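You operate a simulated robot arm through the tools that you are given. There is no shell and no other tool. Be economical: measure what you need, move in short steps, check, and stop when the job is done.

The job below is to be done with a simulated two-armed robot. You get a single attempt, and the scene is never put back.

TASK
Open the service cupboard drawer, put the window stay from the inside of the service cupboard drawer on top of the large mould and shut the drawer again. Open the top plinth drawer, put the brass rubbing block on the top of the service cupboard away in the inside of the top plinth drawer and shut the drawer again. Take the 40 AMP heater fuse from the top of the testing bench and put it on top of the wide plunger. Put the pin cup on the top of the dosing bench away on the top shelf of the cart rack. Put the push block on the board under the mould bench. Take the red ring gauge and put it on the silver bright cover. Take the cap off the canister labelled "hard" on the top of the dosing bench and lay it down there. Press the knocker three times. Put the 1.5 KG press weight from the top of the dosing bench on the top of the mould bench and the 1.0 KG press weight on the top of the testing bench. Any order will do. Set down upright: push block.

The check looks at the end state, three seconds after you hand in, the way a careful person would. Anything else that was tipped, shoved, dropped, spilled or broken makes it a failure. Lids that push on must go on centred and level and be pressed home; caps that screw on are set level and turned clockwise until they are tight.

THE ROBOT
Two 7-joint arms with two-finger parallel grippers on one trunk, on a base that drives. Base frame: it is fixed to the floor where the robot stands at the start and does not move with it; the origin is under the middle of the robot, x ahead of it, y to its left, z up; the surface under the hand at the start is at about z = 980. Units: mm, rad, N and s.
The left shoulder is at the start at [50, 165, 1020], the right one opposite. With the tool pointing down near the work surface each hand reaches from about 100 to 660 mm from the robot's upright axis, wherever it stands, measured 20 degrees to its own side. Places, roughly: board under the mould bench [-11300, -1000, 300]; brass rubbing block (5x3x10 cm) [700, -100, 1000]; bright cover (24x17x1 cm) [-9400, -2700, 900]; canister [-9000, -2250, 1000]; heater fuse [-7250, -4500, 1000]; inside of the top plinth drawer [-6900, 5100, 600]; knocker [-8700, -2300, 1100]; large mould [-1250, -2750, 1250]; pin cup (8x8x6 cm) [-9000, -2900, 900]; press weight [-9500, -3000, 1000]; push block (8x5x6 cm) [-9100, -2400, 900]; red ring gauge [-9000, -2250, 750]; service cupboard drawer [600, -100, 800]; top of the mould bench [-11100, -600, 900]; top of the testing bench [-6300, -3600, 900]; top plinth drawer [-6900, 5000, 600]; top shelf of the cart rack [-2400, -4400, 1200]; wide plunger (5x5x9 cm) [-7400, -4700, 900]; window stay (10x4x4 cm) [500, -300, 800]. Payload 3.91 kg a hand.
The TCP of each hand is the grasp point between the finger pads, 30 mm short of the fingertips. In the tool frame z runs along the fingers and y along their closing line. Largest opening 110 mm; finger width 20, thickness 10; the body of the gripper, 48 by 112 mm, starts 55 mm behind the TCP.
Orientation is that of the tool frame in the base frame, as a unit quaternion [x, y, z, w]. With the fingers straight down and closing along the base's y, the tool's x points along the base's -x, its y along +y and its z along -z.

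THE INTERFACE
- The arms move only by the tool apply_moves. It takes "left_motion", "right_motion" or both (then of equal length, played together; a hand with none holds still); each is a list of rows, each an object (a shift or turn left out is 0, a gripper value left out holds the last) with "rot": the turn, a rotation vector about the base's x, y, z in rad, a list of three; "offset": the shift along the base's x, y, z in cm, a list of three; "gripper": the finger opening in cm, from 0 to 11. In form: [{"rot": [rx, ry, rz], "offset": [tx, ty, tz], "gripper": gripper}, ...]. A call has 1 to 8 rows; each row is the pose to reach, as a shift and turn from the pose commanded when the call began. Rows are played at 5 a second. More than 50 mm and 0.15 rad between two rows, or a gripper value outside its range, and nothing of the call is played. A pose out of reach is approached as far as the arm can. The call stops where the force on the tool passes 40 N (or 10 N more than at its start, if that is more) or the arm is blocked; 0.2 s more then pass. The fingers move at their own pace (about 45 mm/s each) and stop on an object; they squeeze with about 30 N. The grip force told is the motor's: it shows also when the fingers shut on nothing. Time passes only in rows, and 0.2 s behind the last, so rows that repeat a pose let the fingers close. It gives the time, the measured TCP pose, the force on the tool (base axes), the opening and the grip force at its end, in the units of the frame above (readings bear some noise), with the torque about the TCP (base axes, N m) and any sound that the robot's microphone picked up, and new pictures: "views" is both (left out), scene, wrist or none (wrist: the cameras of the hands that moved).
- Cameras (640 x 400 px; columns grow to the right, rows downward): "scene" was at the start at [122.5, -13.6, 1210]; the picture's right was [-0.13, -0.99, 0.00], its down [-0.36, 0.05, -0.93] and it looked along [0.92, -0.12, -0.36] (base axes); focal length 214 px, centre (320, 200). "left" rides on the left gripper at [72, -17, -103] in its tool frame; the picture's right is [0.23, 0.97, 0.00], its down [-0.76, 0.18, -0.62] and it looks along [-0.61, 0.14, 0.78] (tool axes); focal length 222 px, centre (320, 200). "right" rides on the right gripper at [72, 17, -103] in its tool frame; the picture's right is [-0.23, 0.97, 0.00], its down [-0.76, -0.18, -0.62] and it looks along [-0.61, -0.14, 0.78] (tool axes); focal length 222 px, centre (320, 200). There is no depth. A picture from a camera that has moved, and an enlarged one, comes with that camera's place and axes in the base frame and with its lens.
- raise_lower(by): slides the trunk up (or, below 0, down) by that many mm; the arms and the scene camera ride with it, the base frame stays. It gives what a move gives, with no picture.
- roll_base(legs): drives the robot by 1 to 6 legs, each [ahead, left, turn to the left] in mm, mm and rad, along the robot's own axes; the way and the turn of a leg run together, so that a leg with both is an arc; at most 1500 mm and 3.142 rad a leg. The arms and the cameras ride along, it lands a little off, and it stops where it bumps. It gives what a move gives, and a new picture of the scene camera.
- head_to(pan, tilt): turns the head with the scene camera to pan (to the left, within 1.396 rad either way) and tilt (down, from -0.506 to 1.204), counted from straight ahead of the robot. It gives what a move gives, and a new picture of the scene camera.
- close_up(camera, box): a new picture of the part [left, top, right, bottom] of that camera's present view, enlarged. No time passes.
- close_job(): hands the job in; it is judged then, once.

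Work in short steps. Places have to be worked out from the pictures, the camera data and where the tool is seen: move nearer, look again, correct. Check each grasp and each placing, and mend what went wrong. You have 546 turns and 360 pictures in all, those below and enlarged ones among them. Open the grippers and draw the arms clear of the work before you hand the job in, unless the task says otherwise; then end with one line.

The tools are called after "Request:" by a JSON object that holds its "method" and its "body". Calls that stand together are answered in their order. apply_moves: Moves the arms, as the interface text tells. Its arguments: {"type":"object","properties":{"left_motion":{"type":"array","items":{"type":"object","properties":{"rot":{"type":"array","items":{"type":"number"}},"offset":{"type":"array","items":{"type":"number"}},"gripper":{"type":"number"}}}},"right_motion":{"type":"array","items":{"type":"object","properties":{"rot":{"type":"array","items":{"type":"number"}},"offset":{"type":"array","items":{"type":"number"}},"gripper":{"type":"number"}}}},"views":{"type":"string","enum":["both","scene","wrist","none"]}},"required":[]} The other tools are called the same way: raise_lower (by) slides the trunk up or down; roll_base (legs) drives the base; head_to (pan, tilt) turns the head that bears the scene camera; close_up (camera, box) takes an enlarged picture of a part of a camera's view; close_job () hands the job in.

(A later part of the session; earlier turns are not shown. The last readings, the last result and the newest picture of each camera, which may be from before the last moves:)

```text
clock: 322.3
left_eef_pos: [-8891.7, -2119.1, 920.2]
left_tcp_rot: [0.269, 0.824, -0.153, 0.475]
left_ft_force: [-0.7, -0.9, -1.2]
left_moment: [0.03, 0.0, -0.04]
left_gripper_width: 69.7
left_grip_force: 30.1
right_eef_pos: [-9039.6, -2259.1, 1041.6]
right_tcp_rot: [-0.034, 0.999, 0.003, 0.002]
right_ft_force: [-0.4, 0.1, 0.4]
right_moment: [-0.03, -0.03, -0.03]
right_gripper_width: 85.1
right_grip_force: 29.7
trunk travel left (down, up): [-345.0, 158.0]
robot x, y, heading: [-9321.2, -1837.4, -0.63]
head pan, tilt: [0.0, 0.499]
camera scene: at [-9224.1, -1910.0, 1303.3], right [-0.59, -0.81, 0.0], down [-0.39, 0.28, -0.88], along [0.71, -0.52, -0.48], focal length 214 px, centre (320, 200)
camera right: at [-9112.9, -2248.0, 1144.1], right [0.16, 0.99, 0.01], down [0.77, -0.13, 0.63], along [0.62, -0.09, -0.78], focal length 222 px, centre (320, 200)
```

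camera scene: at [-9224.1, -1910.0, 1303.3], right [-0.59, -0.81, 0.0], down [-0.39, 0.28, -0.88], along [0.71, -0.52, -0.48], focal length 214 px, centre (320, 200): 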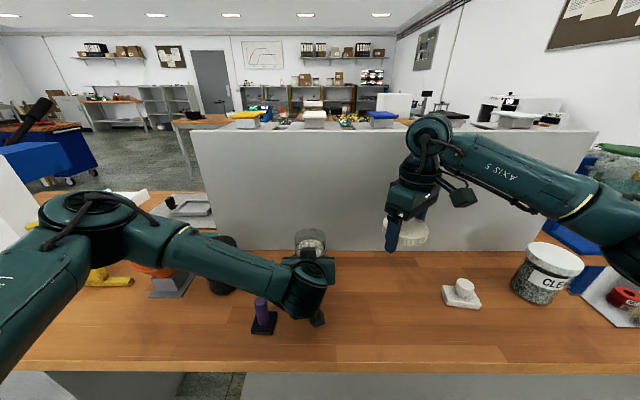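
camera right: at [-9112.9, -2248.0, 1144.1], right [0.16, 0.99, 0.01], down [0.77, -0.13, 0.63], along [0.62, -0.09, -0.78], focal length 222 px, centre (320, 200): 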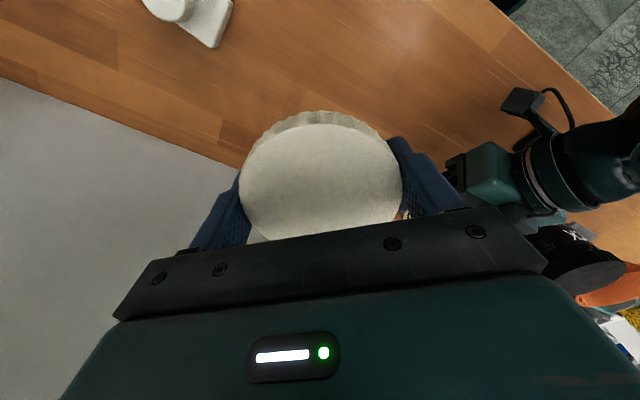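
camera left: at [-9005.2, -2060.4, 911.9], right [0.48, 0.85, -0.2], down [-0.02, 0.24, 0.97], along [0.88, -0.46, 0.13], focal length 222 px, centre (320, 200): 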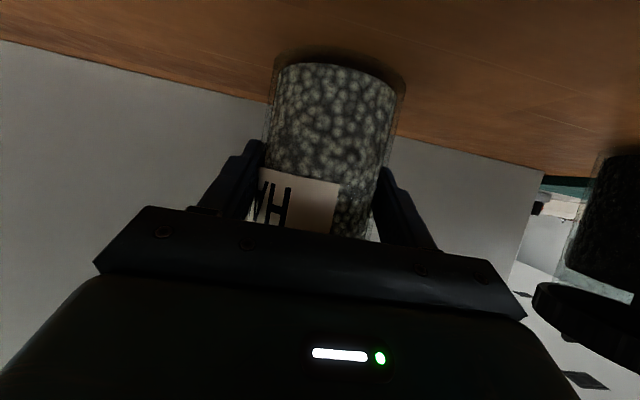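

The cap is held and the canister stands open. I'll lower the cap to the bench.

Request:
{"method": "apply_moves", "body": {"right_motion": [{"offset": [0, 0, -4.5]}, {"offset": [0, 0, -9]}, {"offset": [0, 0, -12.5]}, {"offset": [0, 0, -14]}, {"offset": [0, 0, -15]}, {"offset": [0, 0, -16]}], "views": "wrist"}}

```text
clock: 323.8
left_eef_pos: [-8893.5, -2118.2, 920.3]
left_tcp_rot: [0.27, 0.824, -0.154, 0.473]
left_ft_force: [-0.2, 0.4, -2.3]
left_moment: [0.02, 0.01, -0.02]
left_gripper_width: 69.7
left_grip_force: 30.1
right_eef_pos: [-9039.3, -2258.2, 890.8]
right_tcp_rot: [-0.032, 0.999, -0.001, 0.01]
right_ft_force: [-7.4, 4.4, 15.5]
right_moment: [-0.62, 0.31, -0.3]
right_gripper_width: 85.4
right_grip_force: 30.3
trunk travel left (down, up): [-345.0, 158.0]
robot x, y, heading: [-9324.5, -1836.8, -0.629]
head pan, tilt: [0.0, 0.499]
stopped in row 6 (right hand): the force on the tool passed its limit at 44 N (the readings are from after the stop); the commanded pose is now the measured one
camera right: at [-9114.1, -2245.9, 991.5], right [0.16, 0.99, 0.0], down [0.76, -0.13, 0.64], along [0.63, -0.1, -0.77], focal length 222 px, centre (320, 200)
```

right: 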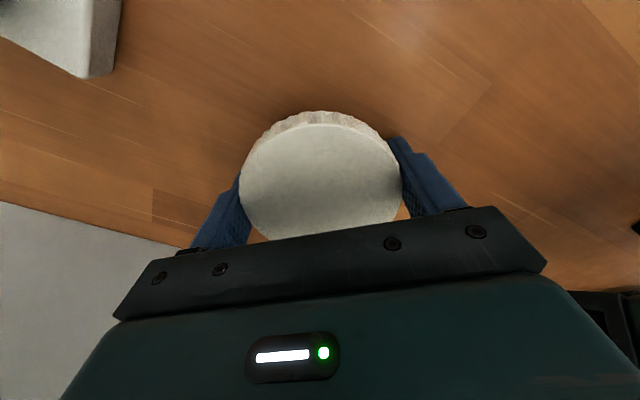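

The cap touches the bench. I'll release it gently and lift the right hand; then release the canister body with the left.

Request:
{"method": "apply_moves", "body": {"right_motion": [{"offset": [0, 0, 0.1]}, {"offset": [0, 0, 0.1], "gripper": 11}, {"offset": [0, 0, 0.1]}, {"offset": [0, 0, 0.1]}, {"offset": [0, 0, 4]}, {"offset": [0, 0, 8.5]}, {"offset": [0, 0, 13]}, {"offset": [0, 0, 17]}], "views": "wrist"}}

Request:
{"method": "apply_moves", "body": {"left_motion": [{"gripper": 10}, {"gripper": 10}, {"gripper": 10}, {"offset": [-2.1, 1.52, 1.5]}, {"offset": [-4.2, 3.05, 3]}, {"offset": [-6.3, 4.6, 4.5]}, {"offset": [-8.4, 6.1, 6]}, {"offset": [-10.5, 7.6, 8]}], "views": "scene"}}

```text
clock: 325.6
left_eef_pos: [-8893.6, -2119.2, 920.5]
left_tcp_rot: [0.269, 0.824, -0.154, 0.475]
left_ft_force: [0.5, -0.1, -1.8]
left_moment: [0.01, 0.02, 0.0]
left_gripper_width: 69.8
left_grip_force: 30.6
right_eef_pos: [-9039.1, -2258.9, 1058.4]
right_tcp_rot: [-0.033, 0.999, 0.001, 0.006]
right_ft_force: [0.2, 0.2, 0.7]
right_moment: [0.0, 0.01, -0.02]
right_gripper_width: 109.9
right_grip_force: 0.1
trunk travel left (down, up): [-345.0, 158.0]
robot x, y, heading: [-9324.5, -1837.7, -0.632]
head pan, tilt: [0.0, 0.499]
camera right: at [-9113.9, -2245.9, 1159.9], right [0.16, 0.99, 0.01], down [0.76, -0.13, 0.63], along [0.63, -0.1, -0.77], focal length 222 px, centre (320, 200)
```

right: 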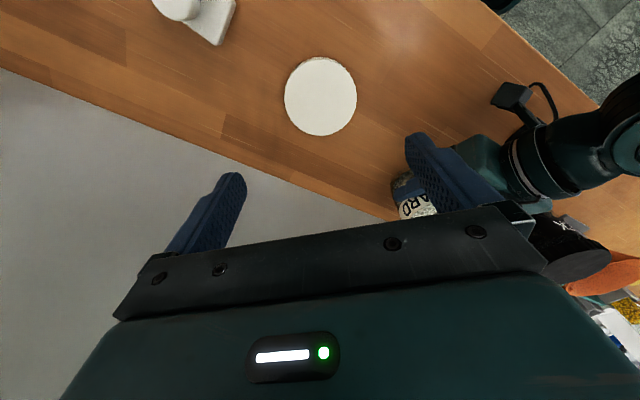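

```text
clock: 327.4
left_eef_pos: [-9000.4, -2044.1, 1000.8]
left_tcp_rot: [0.269, 0.824, -0.154, 0.474]
left_ft_force: [-0.7, 0.2, -0.3]
left_moment: [0.01, -0.03, 0.0]
left_gripper_width: 100.1
left_grip_force: 0.0
right_eef_pos: [-9039.5, -2257.6, 1058.6]
right_tcp_rot: [-0.033, 0.999, 0.002, 0.008]
right_ft_force: [-0.2, -0.4, 0.2]
right_moment: [-0.03, 0.0, -0.01]
right_gripper_width: 110.0
right_grip_force: 0.0
trunk travel left (down, up): [-345.0, 158.0]
robot x, y, heading: [-9322.0, -1837.2, -0.629]
head pan, tilt: [0.0, 0.499]
camera scene: at [-9224.7, -1909.5, 1303.3], right [-0.59, -0.81, 0.0], down [-0.39, 0.28, -0.88], along [0.71, -0.52, -0.48], focal length 214 px, centre (320, 200)
```

scene: 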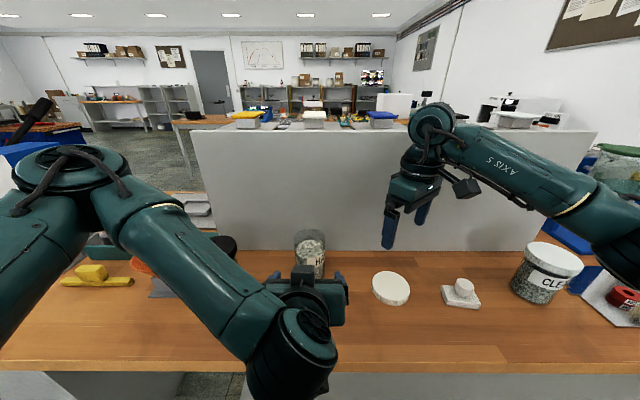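

The cap lies on the bench and the canister stands open. I'll restore both hands to the default down pose.

Request:
{"method": "apply_moves", "body": {"left_motion": [{"rot": [0.0773, 0.1056, 0], "offset": [-1, 2, 2]}, {"rot": [0.1545, 0.2113, 0], "offset": [-1, 4, 4]}, {"rot": [0.2318, 0.317, 0], "offset": [-0.5, 6, 6]}, {"rot": [0.309, 0.4225, 0], "offset": [0, 8, 8]}, {"rot": [0.3863, 0.528, 0], "offset": [1, 10, 9]}, {"rot": [0.4635, 0.634, 0], "offset": [2, 12, 10]}, {"rot": [0.541, 0.7394, 0], "offset": [3, 14, 10]}, {"rot": [0.618, 0.845, 0], "offset": [3, 14, 10]}], "right_motion": [{"rot": [0, 0, -0.1], "offset": [0, 0, 1]}, {"rot": [0, 0, -0.2], "offset": [0, 0, 2]}, {"rot": [0, 0, -0.3], "offset": [0, 0, 3]}, {"rot": [0, 0, -0.4], "offset": [0, 0, 4]}, {"rot": [0, 0, -0.5], "offset": [0, 0, 5]}, {"rot": [0, 0, -0.6], "offset": [0, 0, 5]}, {"rot": [0, 0, -0.7], "offset": [0, 0, 5]}, {"rot": [0, 0, -0.7], "offset": [0, 0, 5]}], "views": "none"}}

Request:
{"method": "roll_base", "body": {"legs": [[0, -380, 0]]}}

```text
clock: 329.2
left_eef_pos: [-8968.1, -1904.4, 1099.4]
left_tcp_rot: [0.311, 0.95, 0.003, -0.001]
left_ft_force: [0.3, 0.2, 0.6]
left_moment: [0.0, -0.02, -0.01]
left_gripper_width: 100.1
left_grip_force: 0.1
right_eef_pos: [-9038.4, -2259.1, 1106.5]
right_tcp_rot: [0.312, 0.95, -0.001, 0.008]
right_ft_force: [-0.2, -0.3, 0.7]
right_moment: [-0.02, -0.02, 0.04]
right_gripper_width: 109.9
right_grip_force: 0.1
trunk travel left (down, up): [-345.0, 158.0]
robot x, y, heading: [-9321.8, -1836.3, -0.626]
head pan, tilt: [0.0, 0.499]
```

```text
clock: 333.1
left_eef_pos: [-9189.0, -2207.9, 1099.6]
left_tcp_rot: [0.314, 0.949, 0.002, -0.001]
left_ft_force: [-0.5, 0.8, 0.5]
left_moment: [-0.02, -0.02, -0.01]
left_gripper_width: 100.1
left_grip_force: 0.0
right_eef_pos: [-9262.2, -2562.9, 1107.6]
right_tcp_rot: [0.313, 0.95, -0.001, 0.008]
right_ft_force: [0.5, 0.6, 0.0]
right_moment: [-0.02, -0.05, -0.03]
right_gripper_width: 109.8
right_grip_force: 0.0
trunk travel left (down, up): [-345.0, 158.0]
robot x, y, heading: [-9542.1, -2142.3, -0.631]
head pan, tilt: [0.0, 0.499]
camera scene: at [-9445.6, -2212.8, 1303.3], right [-0.59, -0.81, 0.0], down [-0.39, 0.28, -0.88], along [0.71, -0.52, -0.48], focal length 214 px, centre (320, 200)
```

scene: 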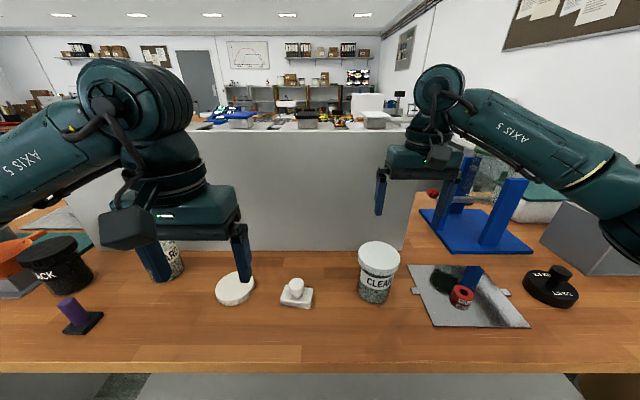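

The push block is at (-9151,-2363). I'll take it with the left hand tilted 60° (suits placing under a bench), gripping its base sides; first the pre-grasp.

Request:
{"method": "apply_moves", "body": {"left_motion": [{"rot": [-0.0773, -0.1056, 0], "offset": [-0.8, -1, -1.9], "gripper": 11}, {"rot": [-0.1545, -0.2113, 0], "offset": [-1.6, -2, -3.8]}, {"rot": [-0.2318, -0.317, 0], "offset": [-2.4, -3, -5.7]}, {"rot": [-0.309, -0.4225, 0], "offset": [-3.2, -4, -7.6]}, {"rot": [-0.3863, -0.528, 0], "offset": [-4, -5, -9.5]}, {"rot": [-0.4635, -0.634, 0], "offset": [-4.8, -6, -11.4]}, {"rot": [-0.541, -0.7394, 0], "offset": [-5.6, -7, -13.4]}, {"rot": [-0.618, -0.845, 0], "offset": [-6.4, -8.1, -15.4]}], "views": "wrist"}}

```text
clock: 334.9
left_eef_pos: [-9244.4, -2297.2, 946.4]
left_tcp_rot: [0.251, 0.825, -0.148, 0.483]
left_ft_force: [0.1, -0.5, -0.3]
left_moment: [0.0, -0.06, 0.03]
left_gripper_width: 109.9
left_grip_force: 0.2
left hand out of reach, approached as far as the arm can: row 5, 6, 7, 8
right_eef_pos: [-9262.2, -2563.0, 1106.2]
right_tcp_rot: [0.314, 0.949, -0.001, 0.007]
right_ft_force: [-0.2, -0.6, -0.6]
right_moment: [-0.01, 0.04, 0.04]
right_gripper_width: 109.9
right_grip_force: 0.0
trunk travel left (down, up): [-345.0, 158.0]
robot x, y, heading: [-9544.7, -2142.1, -0.64]
head pan, tilt: [0.0, 0.499]
camera left: at [-9358.4, -2242.1, 934.8], right [0.45, 0.87, -0.2], down [-0.04, 0.25, 0.97], along [0.89, -0.43, 0.15], focal length 222 px, centre (320, 200)
```

left: 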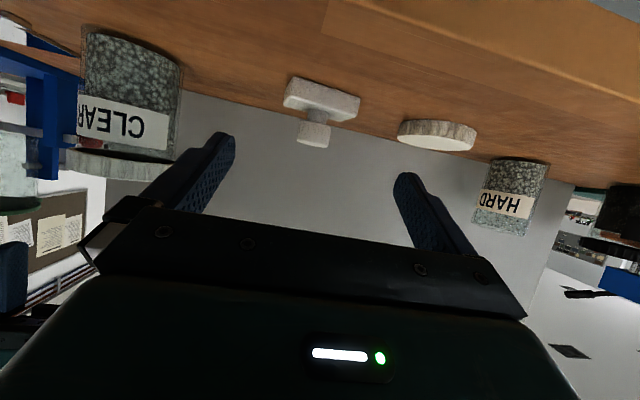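

Aligned on the block. I'll advance along the finger direction toward its base.

Request:
{"method": "apply_moves", "body": {"left_motion": [{"offset": [2, -1.4, -1.5]}, {"offset": [4, -2.8, -3]}, {"offset": [6, -4.2, -4.5]}, {"offset": [7.2, -5.1, -5.7]}], "views": "wrist"}}

```text
clock: 335.9
left_eef_pos: [-9179.9, -2342.3, 888.1]
left_tcp_rot: [0.271, 0.824, -0.152, 0.475]
left_ft_force: [-0.2, 0.2, 0.2]
left_moment: [0.0, -0.04, 0.0]
left_gripper_width: 110.0
left_grip_force: 0.1
right_eef_pos: [-9261.9, -2563.3, 1107.1]
right_tcp_rot: [0.313, 0.95, -0.001, 0.008]
right_ft_force: [-0.1, 0.0, 0.4]
right_moment: [0.02, 0.01, -0.01]
right_gripper_width: 110.1
right_grip_force: 0.1
trunk travel left (down, up): [-345.0, 158.0]
robot x, y, heading: [-9543.4, -2141.7, -0.632]
head pan, tilt: [0.0, 0.499]
camera left: at [-9293.0, -2283.8, 877.6], right [0.48, 0.85, -0.19], down [-0.02, 0.23, 0.97], along [0.87, -0.47, 0.13], focal length 222 px, centre (320, 200)
```

left: 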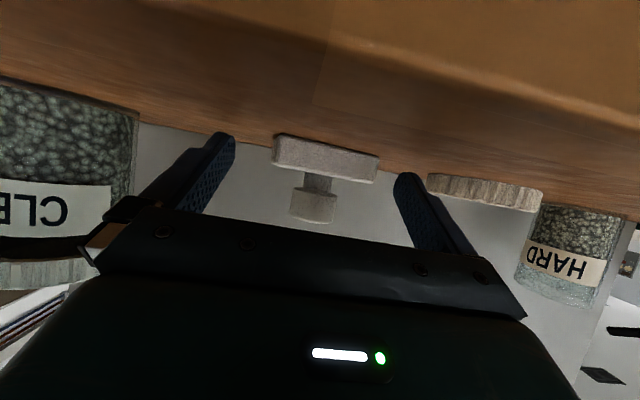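

The base face is ~16 mm beyond the fingertips. I'll advance 42 mm horizontally and check.

Request:
{"method": "apply_moves", "body": {"left_motion": [{"offset": [1.8, -1.1, 0]}, {"offset": [3.6, -2.15, -0.1]}], "views": "both"}}

```text
clock: 336.4
left_eef_pos: [-9145.8, -2365.8, 889.2]
left_tcp_rot: [0.271, 0.824, -0.153, 0.474]
left_ft_force: [-5.8, 3.5, 8.4]
left_moment: [0.71, 1.12, -0.19]
left_gripper_width: 109.8
left_grip_force: 0.0
right_eef_pos: [-9263.2, -2562.7, 1107.1]
right_tcp_rot: [0.313, 0.95, 0.0, 0.009]
right_ft_force: [0.2, -0.2, 0.7]
right_moment: [0.04, 0.01, 0.0]
right_gripper_width: 109.9
right_grip_force: 0.0
trunk travel left (down, up): [-345.0, 158.0]
robot x, y, heading: [-9542.7, -2139.8, -0.627]
head pan, tilt: [0.0, 0.499]
camera scene: at [-9446.5, -2212.0, 1303.6], right [-0.59, -0.81, 0.0], down [-0.39, 0.28, -0.88], along [0.71, -0.52, -0.48], focal length 214 px, centre (320, 200)
camera left: at [-9258.4, -2305.0, 877.3], right [0.49, 0.85, -0.19], down [-0.02, 0.23, 0.97], along [0.87, -0.47, 0.13], focal length 222 px, centre (320, 200)
```

scene: 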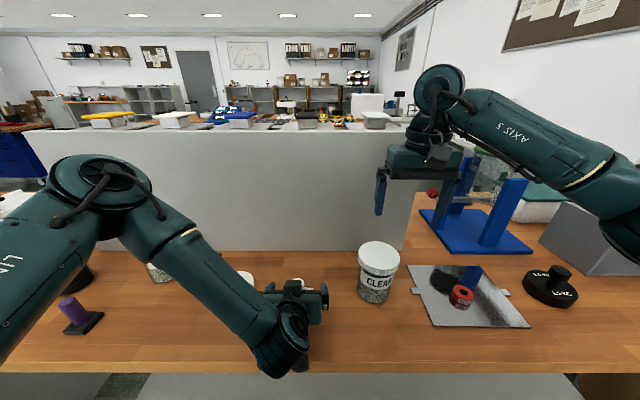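
left: 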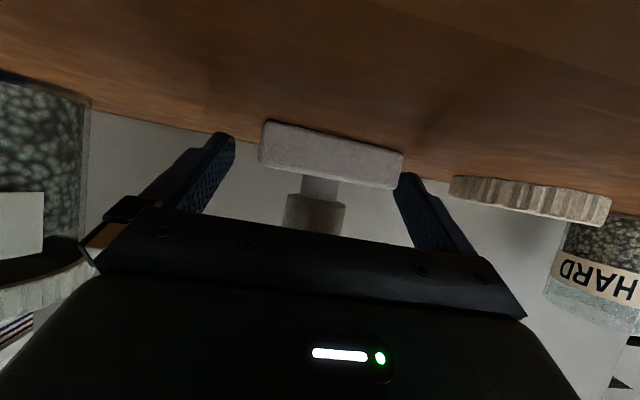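

Slight contact with the bench; the block is ~6 mm left of centre. I'll raise 2 mm, shift, and close.

Request:
{"method": "apply_moves", "body": {"left_motion": [{"offset": [0.2, 0.3, 0.3]}, {"offset": [0.35, 0.5, 0.3]}, {"offset": [0.35, 0.5, 0.3], "gripper": 6}, {"offset": [0.35, 0.5, 0.3]}, {"offset": [0.35, 0.5, 0.3]}, {"offset": [0.35, 0.5, 0.3]}], "views": "wrist"}}

```text
clock: 337.9
left_eef_pos: [-9141.7, -2359.7, 889.6]
left_tcp_rot: [0.271, 0.824, -0.153, 0.474]
left_ft_force: [0.7, 0.3, 0.6]
left_moment: [-0.02, 0.01, -0.05]
left_gripper_width: 71.0
left_grip_force: 29.9
right_eef_pos: [-9261.0, -2563.4, 1107.9]
right_tcp_rot: [0.313, 0.95, 0.0, 0.008]
right_ft_force: [0.1, 0.2, 0.2]
right_moment: [0.0, 0.03, 0.01]
right_gripper_width: 110.0
right_grip_force: 0.2
trunk travel left (down, up): [-345.0, 158.0]
robot x, y, heading: [-9544.9, -2142.3, -0.631]
head pan, tilt: [0.0, 0.499]
camera left: at [-9254.2, -2300.0, 879.7], right [0.48, 0.85, -0.19], down [-0.02, 0.23, 0.97], along [0.88, -0.47, 0.13], focal length 222 px, centre (320, 200)
```

left: 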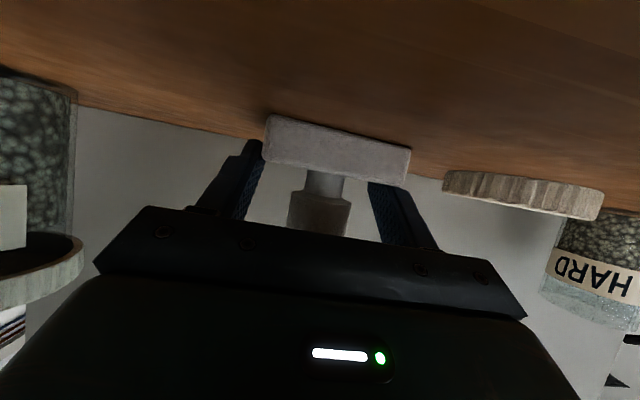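

Gripped at 71 mm. I'll lift and inspect.

Request:
{"method": "apply_moves", "body": {"left_motion": [{"offset": [0, 0, 2]}, {"offset": [0, 0, 5]}, {"offset": [0, 0, 9]}, {"offset": [-0.8, 0.6, 13.5]}, {"offset": [-1.6, 1.2, 18]}], "views": "both"}}

```text
clock: 339.1
left_eef_pos: [-9160.9, -2345.3, 1069.5]
left_tcp_rot: [0.271, 0.823, -0.153, 0.475]
left_ft_force: [0.3, -0.1, -1.3]
left_moment: [-0.02, 0.0, -0.04]
left_gripper_width: 71.2
left_grip_force: 30.3
right_eef_pos: [-9262.3, -2563.2, 1108.5]
right_tcp_rot: [0.313, 0.95, 0.0, 0.008]
right_ft_force: [-0.4, 1.3, 1.2]
right_moment: [0.03, 0.02, 0.0]
right_gripper_width: 109.6
right_grip_force: 0.1
trunk travel left (down, up): [-345.0, 158.0]
robot x, y, heading: [-9541.3, -2138.9, -0.628]
head pan, tilt: [0.0, 0.499]
camera scene: at [-9445.7, -2212.5, 1303.2], right [-0.59, -0.81, 0.0], down [-0.39, 0.28, -0.88], along [0.71, -0.52, -0.48], focal length 214 px, centre (320, 200)
camera left: at [-9272.8, -2286.9, 1060.3], right [0.48, 0.85, -0.19], down [-0.02, 0.23, 0.97], along [0.87, -0.47, 0.13], focal length 222 px, centre (320, 200)
```

scene: 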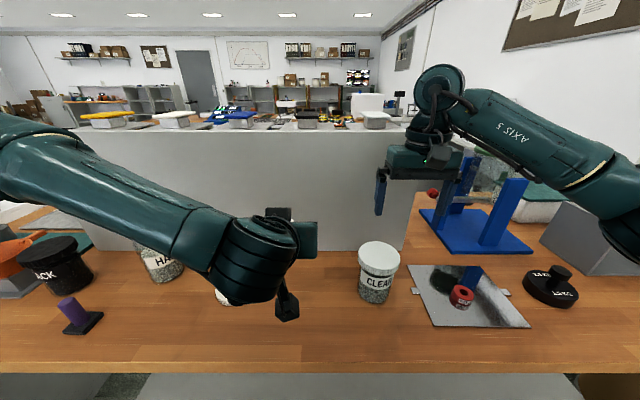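
left: 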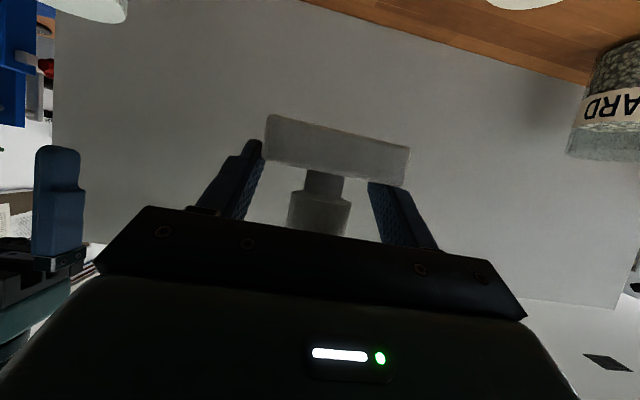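

The push block is held. Next the 1.5 KG weight at about (-9493,-2848): I'll shift the base right 330 mm.

Request:
{"method": "roll_base", "body": {"legs": [[0, -330, 0]]}}

Request:
{"method": "apply_moves", "body": {"right_motion": [{"offset": [0, 0, 0.1]}], "views": "wrist"}}

```text
clock: 342.5
left_eef_pos: [-9357.8, -2614.8, 1070.6]
left_tcp_rot: [0.273, 0.823, -0.154, 0.474]
left_ft_force: [0.3, -0.2, -0.7]
left_moment: [0.02, -0.02, -0.04]
left_gripper_width: 71.0
left_grip_force: 29.6
right_eef_pos: [-9460.2, -2830.7, 1107.4]
right_tcp_rot: [0.315, 0.949, -0.001, 0.008]
right_ft_force: [0.5, -0.2, 0.4]
right_moment: [0.02, 0.07, -0.01]
right_gripper_width: 110.1
right_grip_force: 0.1
trunk travel left (down, up): [-345.0, 158.0]
robot x, y, heading: [-9738.3, -2405.0, -0.641]
head pan, tilt: [0.0, 0.499]
camera scene: at [-9641.7, -2479.0, 1303.2], right [-0.6, -0.8, 0.0], down [-0.38, 0.29, -0.88], along [0.71, -0.52, -0.48], focal length 214 px, centre (320, 200)
```

scene: 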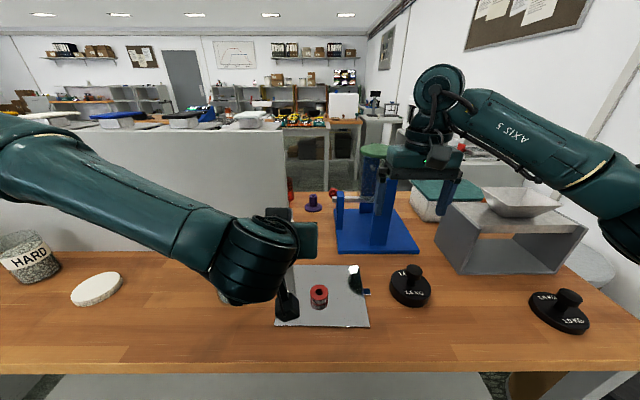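

```text
clock: 342.9
left_eef_pos: [-9358.1, -2615.3, 1069.8]
left_tcp_rot: [0.273, 0.823, -0.154, 0.474]
left_ft_force: [0.4, 0.6, -0.8]
left_moment: [-0.02, 0.0, -0.03]
left_gripper_width: 70.9
left_grip_force: 30.3
right_eef_pos: [-9458.8, -2830.1, 1108.7]
right_tcp_rot: [0.315, 0.949, -0.001, 0.008]
right_ft_force: [-0.4, -0.1, 0.3]
right_moment: [-0.01, -0.01, 0.01]
right_gripper_width: 109.7
right_grip_force: 0.1
trunk travel left (down, up): [-345.0, 158.0]
robot x, y, heading: [-9739.7, -2405.2, -0.638]
head pan, tilt: [0.0, 0.499]
camera right: at [-9507.7, -2772.6, 1209.7], right [0.77, 0.64, 0.01], down [0.49, -0.59, 0.63], along [0.41, -0.48, -0.77], focal length 222 px, centre (320, 200)
```

right: 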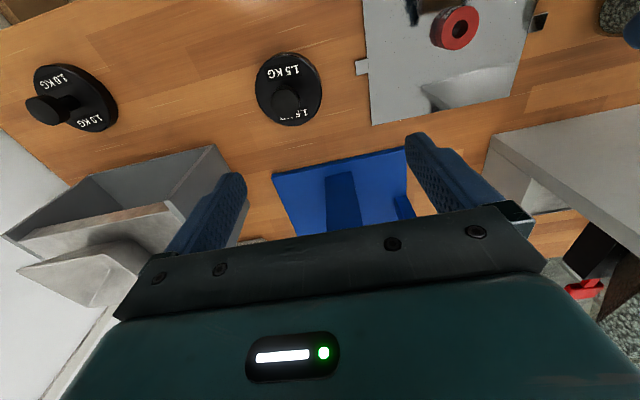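

The 1.5 KG weight's knob is at about (-9490,-2855). I'll move above it and descend partway.

Request:
{"method": "apply_moves", "body": {"right_motion": [{"offset": [-1.6, -1.3, -2], "gripper": 7}, {"offset": [-3.1, -2.5, -5]}, {"offset": [-3.1, -2.5, -9]}, {"offset": [-3.1, -2.5, -13]}], "views": "wrist"}}

```text
clock: 343.9
left_eef_pos: [-9358.0, -2615.6, 1070.3]
left_tcp_rot: [0.273, 0.822, -0.154, 0.475]
left_ft_force: [0.7, -0.4, -1.3]
left_moment: [0.01, -0.01, 0.0]
left_gripper_width: 70.9
left_grip_force: 30.1
right_eef_pos: [-9491.2, -2853.7, 977.8]
right_tcp_rot: [0.316, 0.949, -0.001, 0.009]
right_ft_force: [0.8, 0.0, -0.4]
right_moment: [-0.01, -0.02, 0.02]
right_gripper_width: 69.9
right_grip_force: 0.1
trunk travel left (down, up): [-345.0, 158.0]
robot x, y, heading: [-9739.8, -2407.0, -0.635]
head pan, tilt: [0.0, 0.499]
camera right: at [-9540.0, -2795.6, 1079.2], right [0.77, 0.64, 0.01], down [0.49, -0.59, 0.64], along [0.41, -0.48, -0.77], focal length 222 px, centre (320, 200)
```

right: 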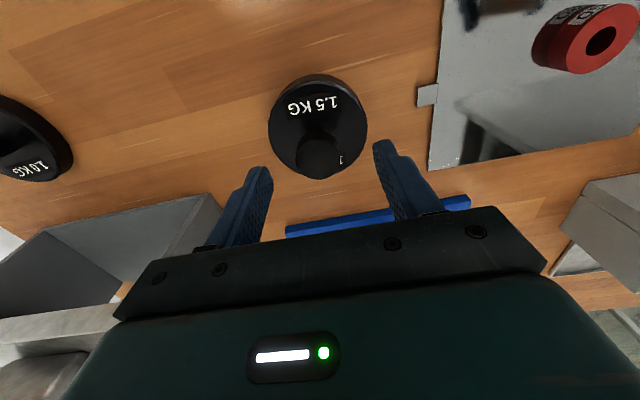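

The knob is ~8 mm farther forward. I'll correct, descend to z≈918 and grip.

Request:
{"method": "apply_moves", "body": {"right_motion": [{"offset": [0.7, -0.6, -2]}, {"offset": [0.7, -0.6, -4]}, {"offset": [0.7, -0.6, -6]}, {"offset": [0.7, -0.6, -6], "gripper": 0}, {"offset": [0.7, -0.6, -6]}, {"offset": [0.7, -0.6, -6]}, {"offset": [0.7, -0.6, -6]}], "views": "wrist"}}

```text
clock: 345.5
left_eef_pos: [-9358.5, -2613.6, 1069.9]
left_tcp_rot: [0.273, 0.822, -0.155, 0.475]
left_ft_force: [0.0, 0.3, -1.2]
left_moment: [0.02, 0.01, -0.01]
left_gripper_width: 70.9
left_grip_force: 30.7
right_eef_pos: [-9485.5, -2862.3, 918.3]
right_tcp_rot: [0.316, 0.949, -0.001, 0.009]
right_ft_force: [-4.1, -9.0, 20.7]
right_moment: [-0.05, 0.26, 0.07]
right_gripper_width: 33.5
right_grip_force: 29.7
trunk travel left (down, up): [-345.0, 158.0]
robot x, y, heading: [-9738.5, -2408.3, -0.639]
head pan, tilt: [0.0, 0.499]
camera right: at [-9533.4, -2803.6, 1020.7], right [0.77, 0.64, 0.01], down [0.49, -0.59, 0.64], along [0.41, -0.49, -0.77], focal length 222 px, centre (320, 200)
```

right: 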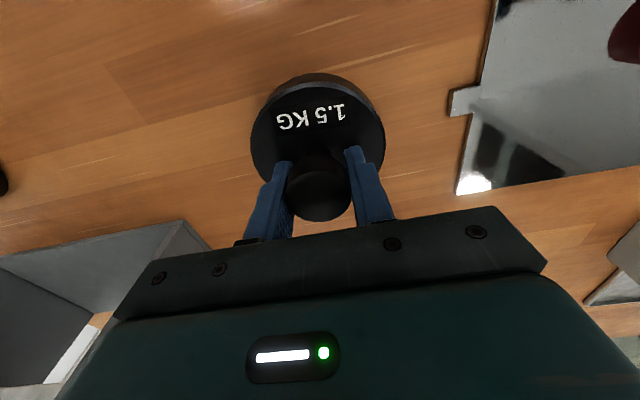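

The 1.5 KG weight is gripped by its knob. I'll lift it, back away from the bench, and turn around toward the mould bench.

Request:
{"method": "apply_moves", "body": {"right_motion": [{"offset": [0, 0, 4.5]}, {"offset": [0, 0, 9]}, {"offset": [0, 0, 13.5]}, {"offset": [0, 0, 18]}, {"offset": [-1, 0.8, 20]}], "views": "none"}}

Request:
{"method": "roll_base", "body": {"legs": [[-650, 0, 0], [0, 0, 1.57], [0, 0, 1.57]]}}

```text
clock: 346.7
left_eef_pos: [-9356.6, -2615.3, 1070.7]
left_tcp_rot: [0.274, 0.823, -0.154, 0.474]
left_ft_force: [0.1, -0.8, -0.1]
left_moment: [-0.04, 0.0, -0.02]
left_gripper_width: 70.7
left_grip_force: 29.6
right_eef_pos: [-9494.6, -2854.0, 1118.4]
right_tcp_rot: [0.316, 0.949, -0.001, 0.007]
right_ft_force: [0.2, 0.1, -15.0]
right_moment: [-0.04, -0.06, -0.01]
right_gripper_width: 33.5
right_grip_force: 30.5
trunk travel left (down, up): [-345.0, 158.0]
robot x, y, heading: [-9736.3, -2408.3, -0.634]
head pan, tilt: [0.0, 0.499]
```

```text
clock: 357.9
left_eef_pos: [-10638.4, -1802.9, 1070.4]
left_tcp_rot: [0.821, -0.28, -0.473, -0.157]
left_ft_force: [-0.4, 0.7, -1.1]
left_moment: [0.0, -0.01, 0.01]
left_gripper_width: 70.1
left_grip_force: 29.4
right_eef_pos: [-10497.7, -1567.0, 1118.2]
right_tcp_rot: [0.946, -0.323, -0.007, 0.0]
right_ft_force: [-0.4, -0.5, -15.2]
right_moment: [0.02, 0.02, 0.01]
right_gripper_width: 33.7
right_grip_force: 29.9
trunk travel left (down, up): [-345.0, 158.0]
robot x, y, heading: [-10262.7, -2016.7, 2.489]
head pan, tilt: [0.0, 0.499]
camera scene: at [-10354.8, -1946.5, 1303.1], right [0.61, 0.79, 0.0], down [0.38, -0.29, -0.88], along [-0.7, 0.53, -0.48], focal length 214 px, centre (320, 200)
```

scene: 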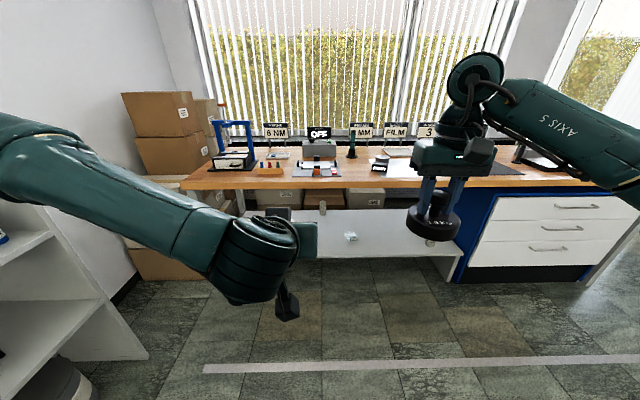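

This is the mould bench: top with instruments, board below at left. I'll zoom in to find free spots.

Request:
{"method": "close_up", "body": {"camera": "scene", "box": [180, 100, 420, 250]}}

Request:
{"method": "close_up", "body": {"camera": "scene", "box": [360, 110, 600, 260]}}

```text
2.67 times, centred on (300, 175) of scene
camera zoom: at [-10354.8, -1946.5, 1303.1], right [0.61, 0.79, 0.0], down [0.38, -0.29, -0.88], along [-0.7, 0.53, -0.48], focal length 572 px, centre (373, 267)
```

zoom: 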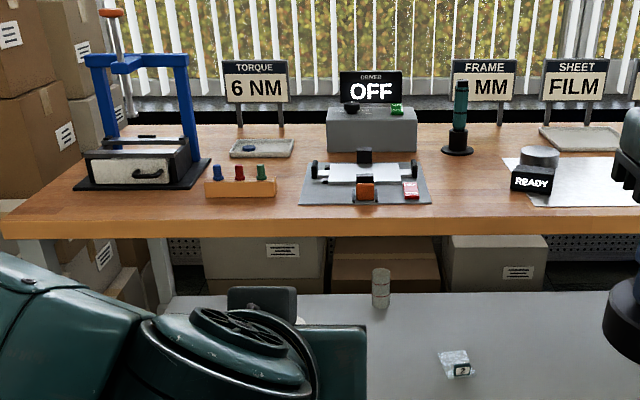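

```text
2.67 times, centred on (480, 185) of scene
camera zoom: at [-10354.8, -1946.5, 1303.1], right [0.61, 0.79, 0.0], down [0.38, -0.29, -0.88], along [-0.7, 0.53, -0.48], focal length 572 px, centre (-107, 240)
```

zoom: 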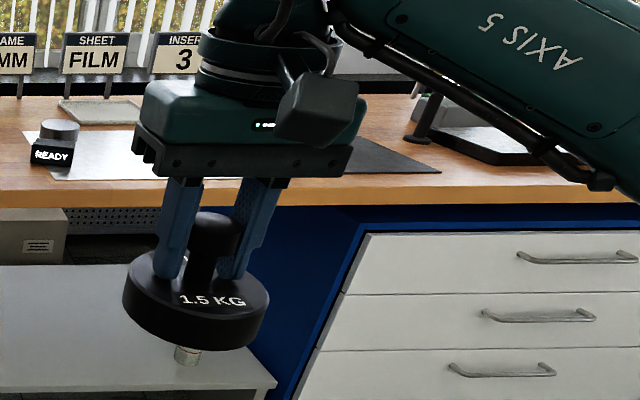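

I'll drive 400 mm closer for a better look, squaring to heading 2.507.

Request:
{"method": "roll_base", "body": {"legs": [[400, 0, 0.016]]}}

```text
clock: 360.5
left_eef_pos: [-10971.6, -1566.1, 1070.4]
left_tcp_rot: [0.825, -0.269, -0.474, -0.151]
left_ft_force: [-1.1, -0.4, -1.1]
left_moment: [-0.03, 0.0, 0.0]
left_gripper_width: 70.3
left_grip_force: 30.3
right_eef_pos: [-10837.0, -1328.1, 1117.7]
right_tcp_rot: [0.95, -0.313, -0.006, -0.002]
right_ft_force: [-1.0, 0.0, -15.3]
right_moment: [0.06, 0.03, -0.02]
right_gripper_width: 33.6
right_grip_force: 30.0
trunk travel left (down, up): [-345.0, 158.0]
robot x, y, heading: [-10587.0, -1774.2, 2.507]
head pan, tilt: [0.0, 0.499]
camera scene: at [-10684.7, -1703.3, 1303.0], right [0.59, 0.81, 0.0], down [0.39, -0.28, -0.88], along [-0.71, 0.52, -0.48], focal length 214 px, centre (320, 200)
```

scene: 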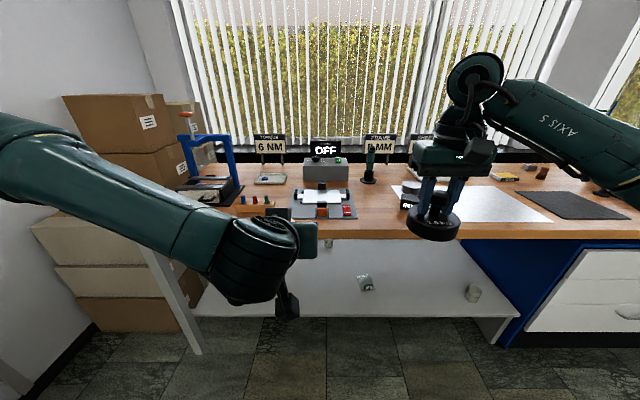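

I judge the bench top z≈890–930 and board z≈340. A free wood spot lies between the press tray and the paper (col ~373). I'll drive 250 mm in.

Request:
{"method": "roll_base", "body": {"legs": [[250, 0, 0]]}}

Request:
{"method": "apply_moves", "body": {"right_motion": [{"offset": [0, 0, 0.1]}], "views": "wrist"}}

```text
clock: 362.3
left_eef_pos: [-11171.2, -1422.6, 1069.1]
left_tcp_rot: [0.825, -0.269, -0.474, -0.151]
left_ft_force: [-0.1, -0.6, -0.8]
left_moment: [0.01, 0.02, 0.01]
left_gripper_width: 70.3
left_grip_force: 30.2
right_eef_pos: [-11036.2, -1183.8, 1117.6]
right_tcp_rot: [0.95, -0.311, -0.006, 0.0]
right_ft_force: [0.1, -0.3, -15.2]
right_moment: [0.03, 0.05, 0.0]
right_gripper_width: 33.6
right_grip_force: 30.0
trunk travel left (down, up): [-345.0, 158.0]
robot x, y, heading: [-10787.0, -1629.3, 2.514]
head pan, tilt: [0.0, 0.499]
camera scene: at [-10883.3, -1558.6, 1303.0], right [0.59, 0.81, 0.0], down [0.39, -0.28, -0.88], along [-0.71, 0.52, -0.48], focal length 214 px, centre (320, 200)
```

scene: 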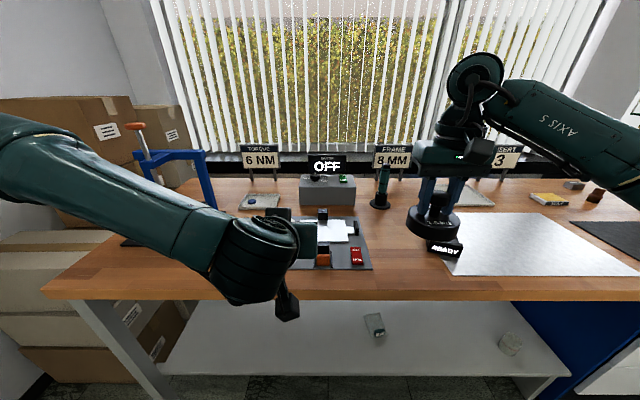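

```text
clock: 362.7
left_eef_pos: [-11169.6, -1424.2, 1068.7]
left_tcp_rot: [0.825, -0.269, -0.474, -0.151]
left_ft_force: [-0.4, -0.6, -0.7]
left_moment: [0.0, 0.0, -0.01]
left_gripper_width: 70.2
left_grip_force: 29.5
right_eef_pos: [-11036.1, -1182.2, 1117.2]
right_tcp_rot: [0.95, -0.311, -0.005, -0.001]
right_ft_force: [-0.6, 0.1, -15.2]
right_moment: [0.05, 0.02, -0.02]
right_gripper_width: 33.6
right_grip_force: 30.3
trunk travel left (down, up): [-345.0, 158.0]
robot x, y, heading: [-10788.6, -1630.6, 2.512]
head pan, tilt: [0.0, 0.499]
camera right: at [-10985.0, -1240.2, 1219.4], right [-0.76, -0.65, 0.0], down [-0.5, 0.59, 0.63], along [-0.41, 0.48, -0.78], focal length 222 px, centre (320, 200)
```

right: 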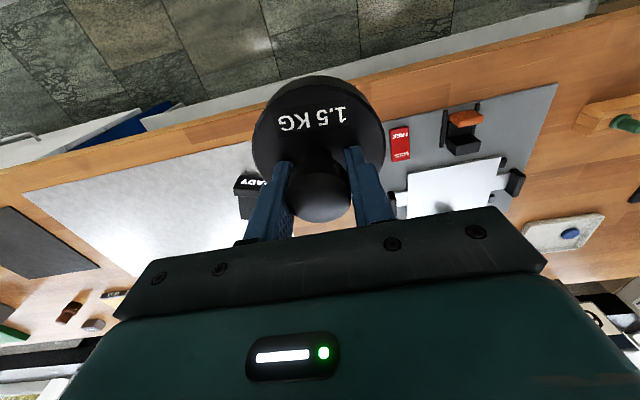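

Target spot for the weight is about (-11066,-1174). I'll move over it, descend to ~990 and check.

Request:
{"method": "apply_moves", "body": {"right_motion": [{"offset": [-1.5, 0.4, -2]}, {"offset": [-3, 0.8, -6]}, {"offset": [-3, 0.8, -10]}, {"offset": [-3, 0.8, -13]}], "views": "both"}}

```text
clock: 363.7
left_eef_pos: [-11169.9, -1423.8, 1069.8]
left_tcp_rot: [0.825, -0.269, -0.474, -0.151]
left_ft_force: [0.3, 0.7, -1.0]
left_moment: [0.01, -0.04, 0.0]
left_gripper_width: 70.0
left_grip_force: 30.0
right_eef_pos: [-11066.3, -1175.8, 985.9]
right_tcp_rot: [0.95, -0.312, -0.007, -0.001]
right_ft_force: [-0.5, 1.0, -14.0]
right_moment: [0.03, 0.03, -0.01]
right_gripper_width: 33.6
right_grip_force: 30.1
trunk travel left (down, up): [-345.0, 158.0]
robot x, y, heading: [-10786.4, -1630.1, 2.508]
head pan, tilt: [0.0, 0.499]
camera scene: at [-10883.0, -1558.6, 1303.0], right [0.59, 0.81, 0.0], down [0.39, -0.28, -0.88], along [-0.71, 0.52, -0.48], focal length 214 px, centre (320, 200)
camera right: at [-11014.6, -1232.8, 1087.9], right [-0.76, -0.65, 0.01], down [-0.5, 0.59, 0.63], along [-0.42, 0.48, -0.77], focal length 222 px, centre (320, 200)
```

scene: 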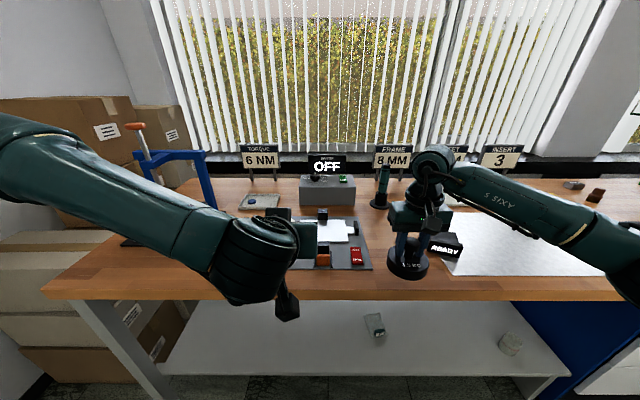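
right: 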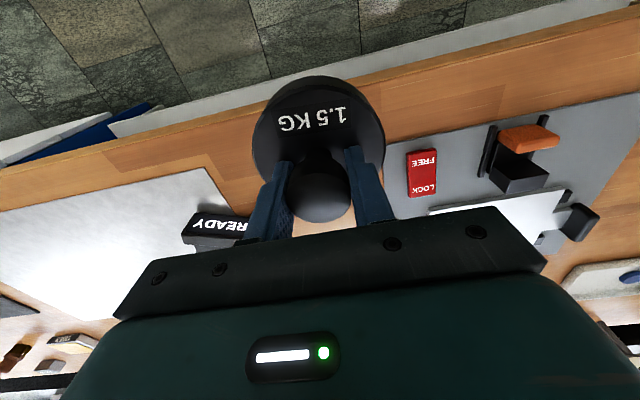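

The weight may be too near the front edge (35–70 mm). I'll move it 28 mm deeper and 8 mm left, then lower slowly.

Request:
{"method": "apply_moves", "body": {"right_motion": [{"offset": [-1.4, 0.5, 0]}, {"offset": [-2.7, 1.0, 0]}, {"offset": [-2.7, 1.0, -1]}, {"offset": [-2.7, 1.0, -1.8]}], "views": "both"}}

```text
clock: 364.7
left_eef_pos: [-11170.0, -1422.4, 1069.7]
left_tcp_rot: [0.824, -0.27, -0.474, -0.152]
left_ft_force: [-1.2, 0.3, -0.8]
left_moment: [0.01, -0.02, -0.01]
left_gripper_width: 70.2
left_grip_force: 30.2
right_eef_pos: [-11092.1, -1165.9, 970.6]
right_tcp_rot: [0.95, -0.312, -0.006, 0.0]
right_ft_force: [0.0, -0.1, -14.7]
right_moment: [0.05, 0.06, -0.03]
right_gripper_width: 33.5
right_grip_force: 30.0
trunk travel left (down, up): [-345.0, 158.0]
robot x, y, heading: [-10788.7, -1629.8, 2.514]
head pan, tilt: [0.0, 0.499]
camera scene: at [-10883.0, -1558.9, 1303.0], right [0.59, 0.81, 0.0], down [0.39, -0.28, -0.88], along [-0.71, 0.52, -0.48], focal length 214 px, centre (320, 200)
camera right: at [-11041.7, -1223.0, 1072.1], right [-0.76, -0.65, 0.0], down [-0.5, 0.59, 0.63], along [-0.41, 0.48, -0.77], focal length 222 px, centre (320, 200)
```

scene: 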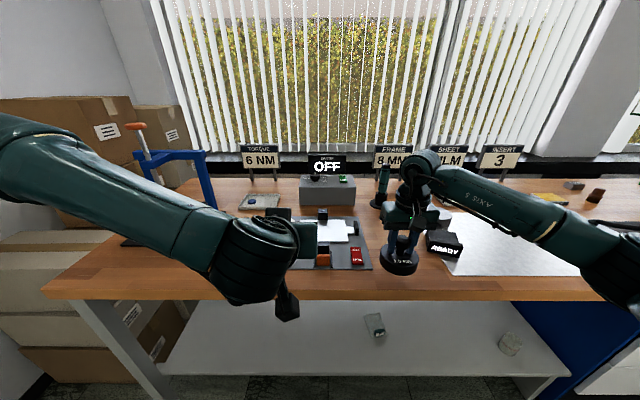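
right: 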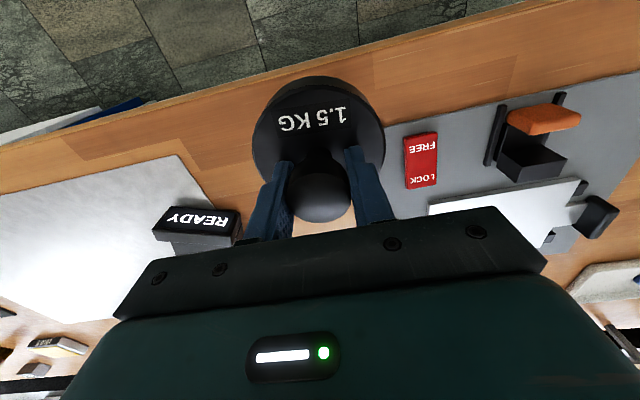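

The disc is near the grey plate edge. I'll shift 14 mm right and lower to contact.

Request:
{"method": "apply_moves", "body": {"right_motion": [{"offset": [0.85, 1.15, 0]}, {"offset": [0.85, 1.15, -1]}, {"offset": [0.85, 1.15, -1.8]}, {"offset": [0.85, 1.15, -2.6]}, {"offset": [0.85, 1.15, -3.4]}, {"offset": [0.85, 1.15, -4.2]}, {"offset": [0.85, 1.15, -5]}], "views": "wrist"}}

```text
clock: 366.3
left_eef_pos: [-11170.8, -1423.1, 1069.7]
left_tcp_rot: [0.824, -0.27, -0.474, -0.152]
left_ft_force: [0.5, 0.0, -0.9]
left_moment: [0.01, -0.03, -0.01]
left_gripper_width: 70.1
left_grip_force: 29.8
right_eef_pos: [-11083.1, -1153.2, 920.1]
right_tcp_rot: [0.95, -0.312, -0.005, -0.001]
right_ft_force: [0.8, 0.4, -15.3]
right_moment: [-0.01, 0.04, -0.02]
right_gripper_width: 33.4
right_grip_force: 29.5
trunk travel left (down, up): [-345.0, 158.0]
robot x, y, heading: [-10785.1, -1629.7, 2.505]
head pan, tilt: [0.0, 0.499]
camera right: at [-11032.7, -1209.8, 1022.4], right [-0.76, -0.65, 0.0], down [-0.5, 0.59, 0.63], along [-0.41, 0.48, -0.77], focal length 222 px, centre (320, 200)
```

right: 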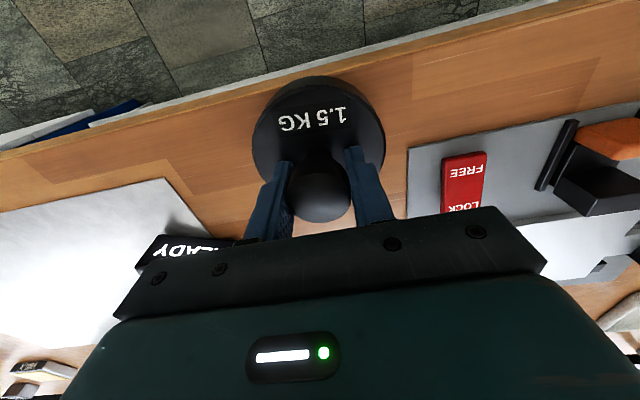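

Still no contact at 920, so the top is nearer z≈850, and the front edge is only ~44 mm from the disc centre. I'll go 28 mm deeper and keep lowering.

Request:
{"method": "apply_moves", "body": {"right_motion": [{"offset": [-1.1, 0.85, 0]}, {"offset": [-2.2, 1.65, 0]}, {"offset": [-2.2, 1.65, -0.6]}, {"offset": [-2.2, 1.65, -1.2]}, {"offset": [-2.2, 1.65, -1.8]}, {"offset": [-2.2, 1.65, -2.4]}], "views": "wrist"}}

```text
clock: 367.4
left_eef_pos: [-11168.6, -1424.9, 1071.0]
left_tcp_rot: [0.823, -0.269, -0.476, -0.153]
left_ft_force: [-0.8, 0.8, -1.4]
left_moment: [0.01, -0.03, 0.0]
left_gripper_width: 69.8
left_grip_force: 29.8
right_eef_pos: [-11106.2, -1136.7, 920.1]
right_tcp_rot: [0.949, -0.314, -0.017, -0.003]
right_ft_force: [3.7, -4.3, 14.9]
right_moment: [0.13, -1.34, -0.15]
right_gripper_width: 33.5
right_grip_force: 29.9
trunk travel left (down, up): [-345.0, 158.0]
robot x, y, heading: [-10784.1, -1631.2, 2.511]
head pan, tilt: [0.0, 0.499]
stopped in row 5 (right hand): the force on the tool passed its limit at 47 N (the readings are from after the stop); the commanded pose is now the measured one
camera right: at [-11054.8, -1194.8, 1019.9], right [-0.76, -0.65, 0.01], down [-0.49, 0.59, 0.65], along [-0.43, 0.49, -0.76], focal length 222 px, centre (320, 200)
```

right: 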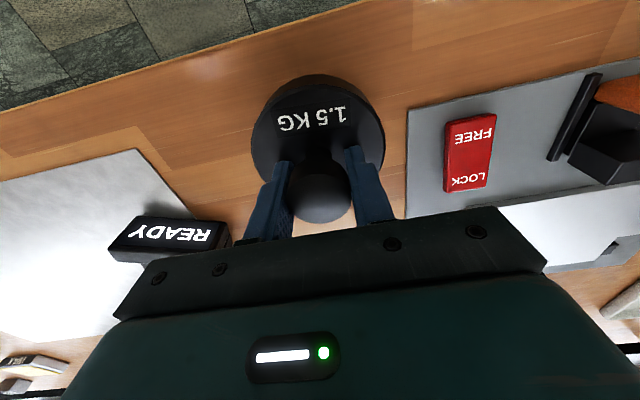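

Resting on the bench (top z≈860), well inside the edge. I'll release and withdraw upward.

Request:
{"method": "apply_moves", "body": {"right_motion": [{"offset": [0, 0, 0]}, {"gripper": 7}, {"gripper": 7}, {"gripper": 7}, {"offset": [0, 0, 4]}, {"offset": [0, 0, 8.5]}, {"offset": [0, 0, 13]}, {"offset": [0, 0, 17]}], "views": "both"}}

```text
clock: 369.2
left_eef_pos: [-11169.6, -1425.0, 1070.0]
left_tcp_rot: [0.824, -0.268, -0.476, -0.151]
left_ft_force: [-0.2, -0.7, -0.3]
left_moment: [0.0, 0.02, -0.01]
left_gripper_width: 69.9
left_grip_force: 29.5
right_eef_pos: [-11106.8, -1135.3, 1085.6]
right_tcp_rot: [0.95, -0.312, -0.015, -0.002]
right_ft_force: [1.2, -0.3, 0.3]
right_moment: [-0.02, -0.02, -0.01]
right_gripper_width: 70.2
right_grip_force: 0.0
trunk travel left (down, up): [-345.0, 158.0]
robot x, y, heading: [-10786.4, -1629.6, 2.513]
head pan, tilt: [0.0, 0.499]
camera scene: at [-10882.0, -1560.3, 1303.2], right [0.59, 0.81, 0.0], down [0.39, -0.28, -0.88], along [-0.71, 0.52, -0.48], focal length 214 px, centre (320, 200)
camera right: at [-11055.8, -1193.6, 1186.2], right [-0.76, -0.65, 0.01], down [-0.49, 0.59, 0.64], along [-0.42, 0.48, -0.76], focal length 222 px, centre (320, 200)
```

scene: 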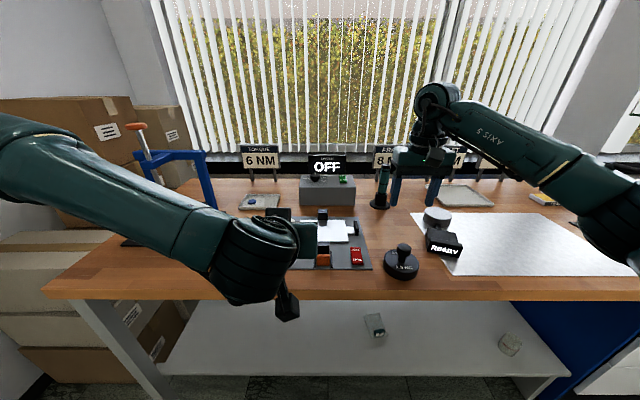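
right: 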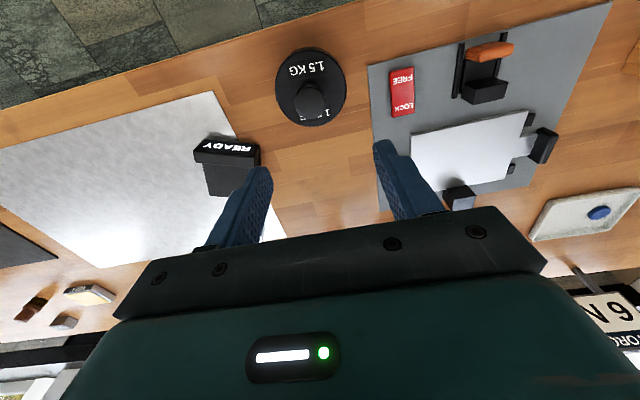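

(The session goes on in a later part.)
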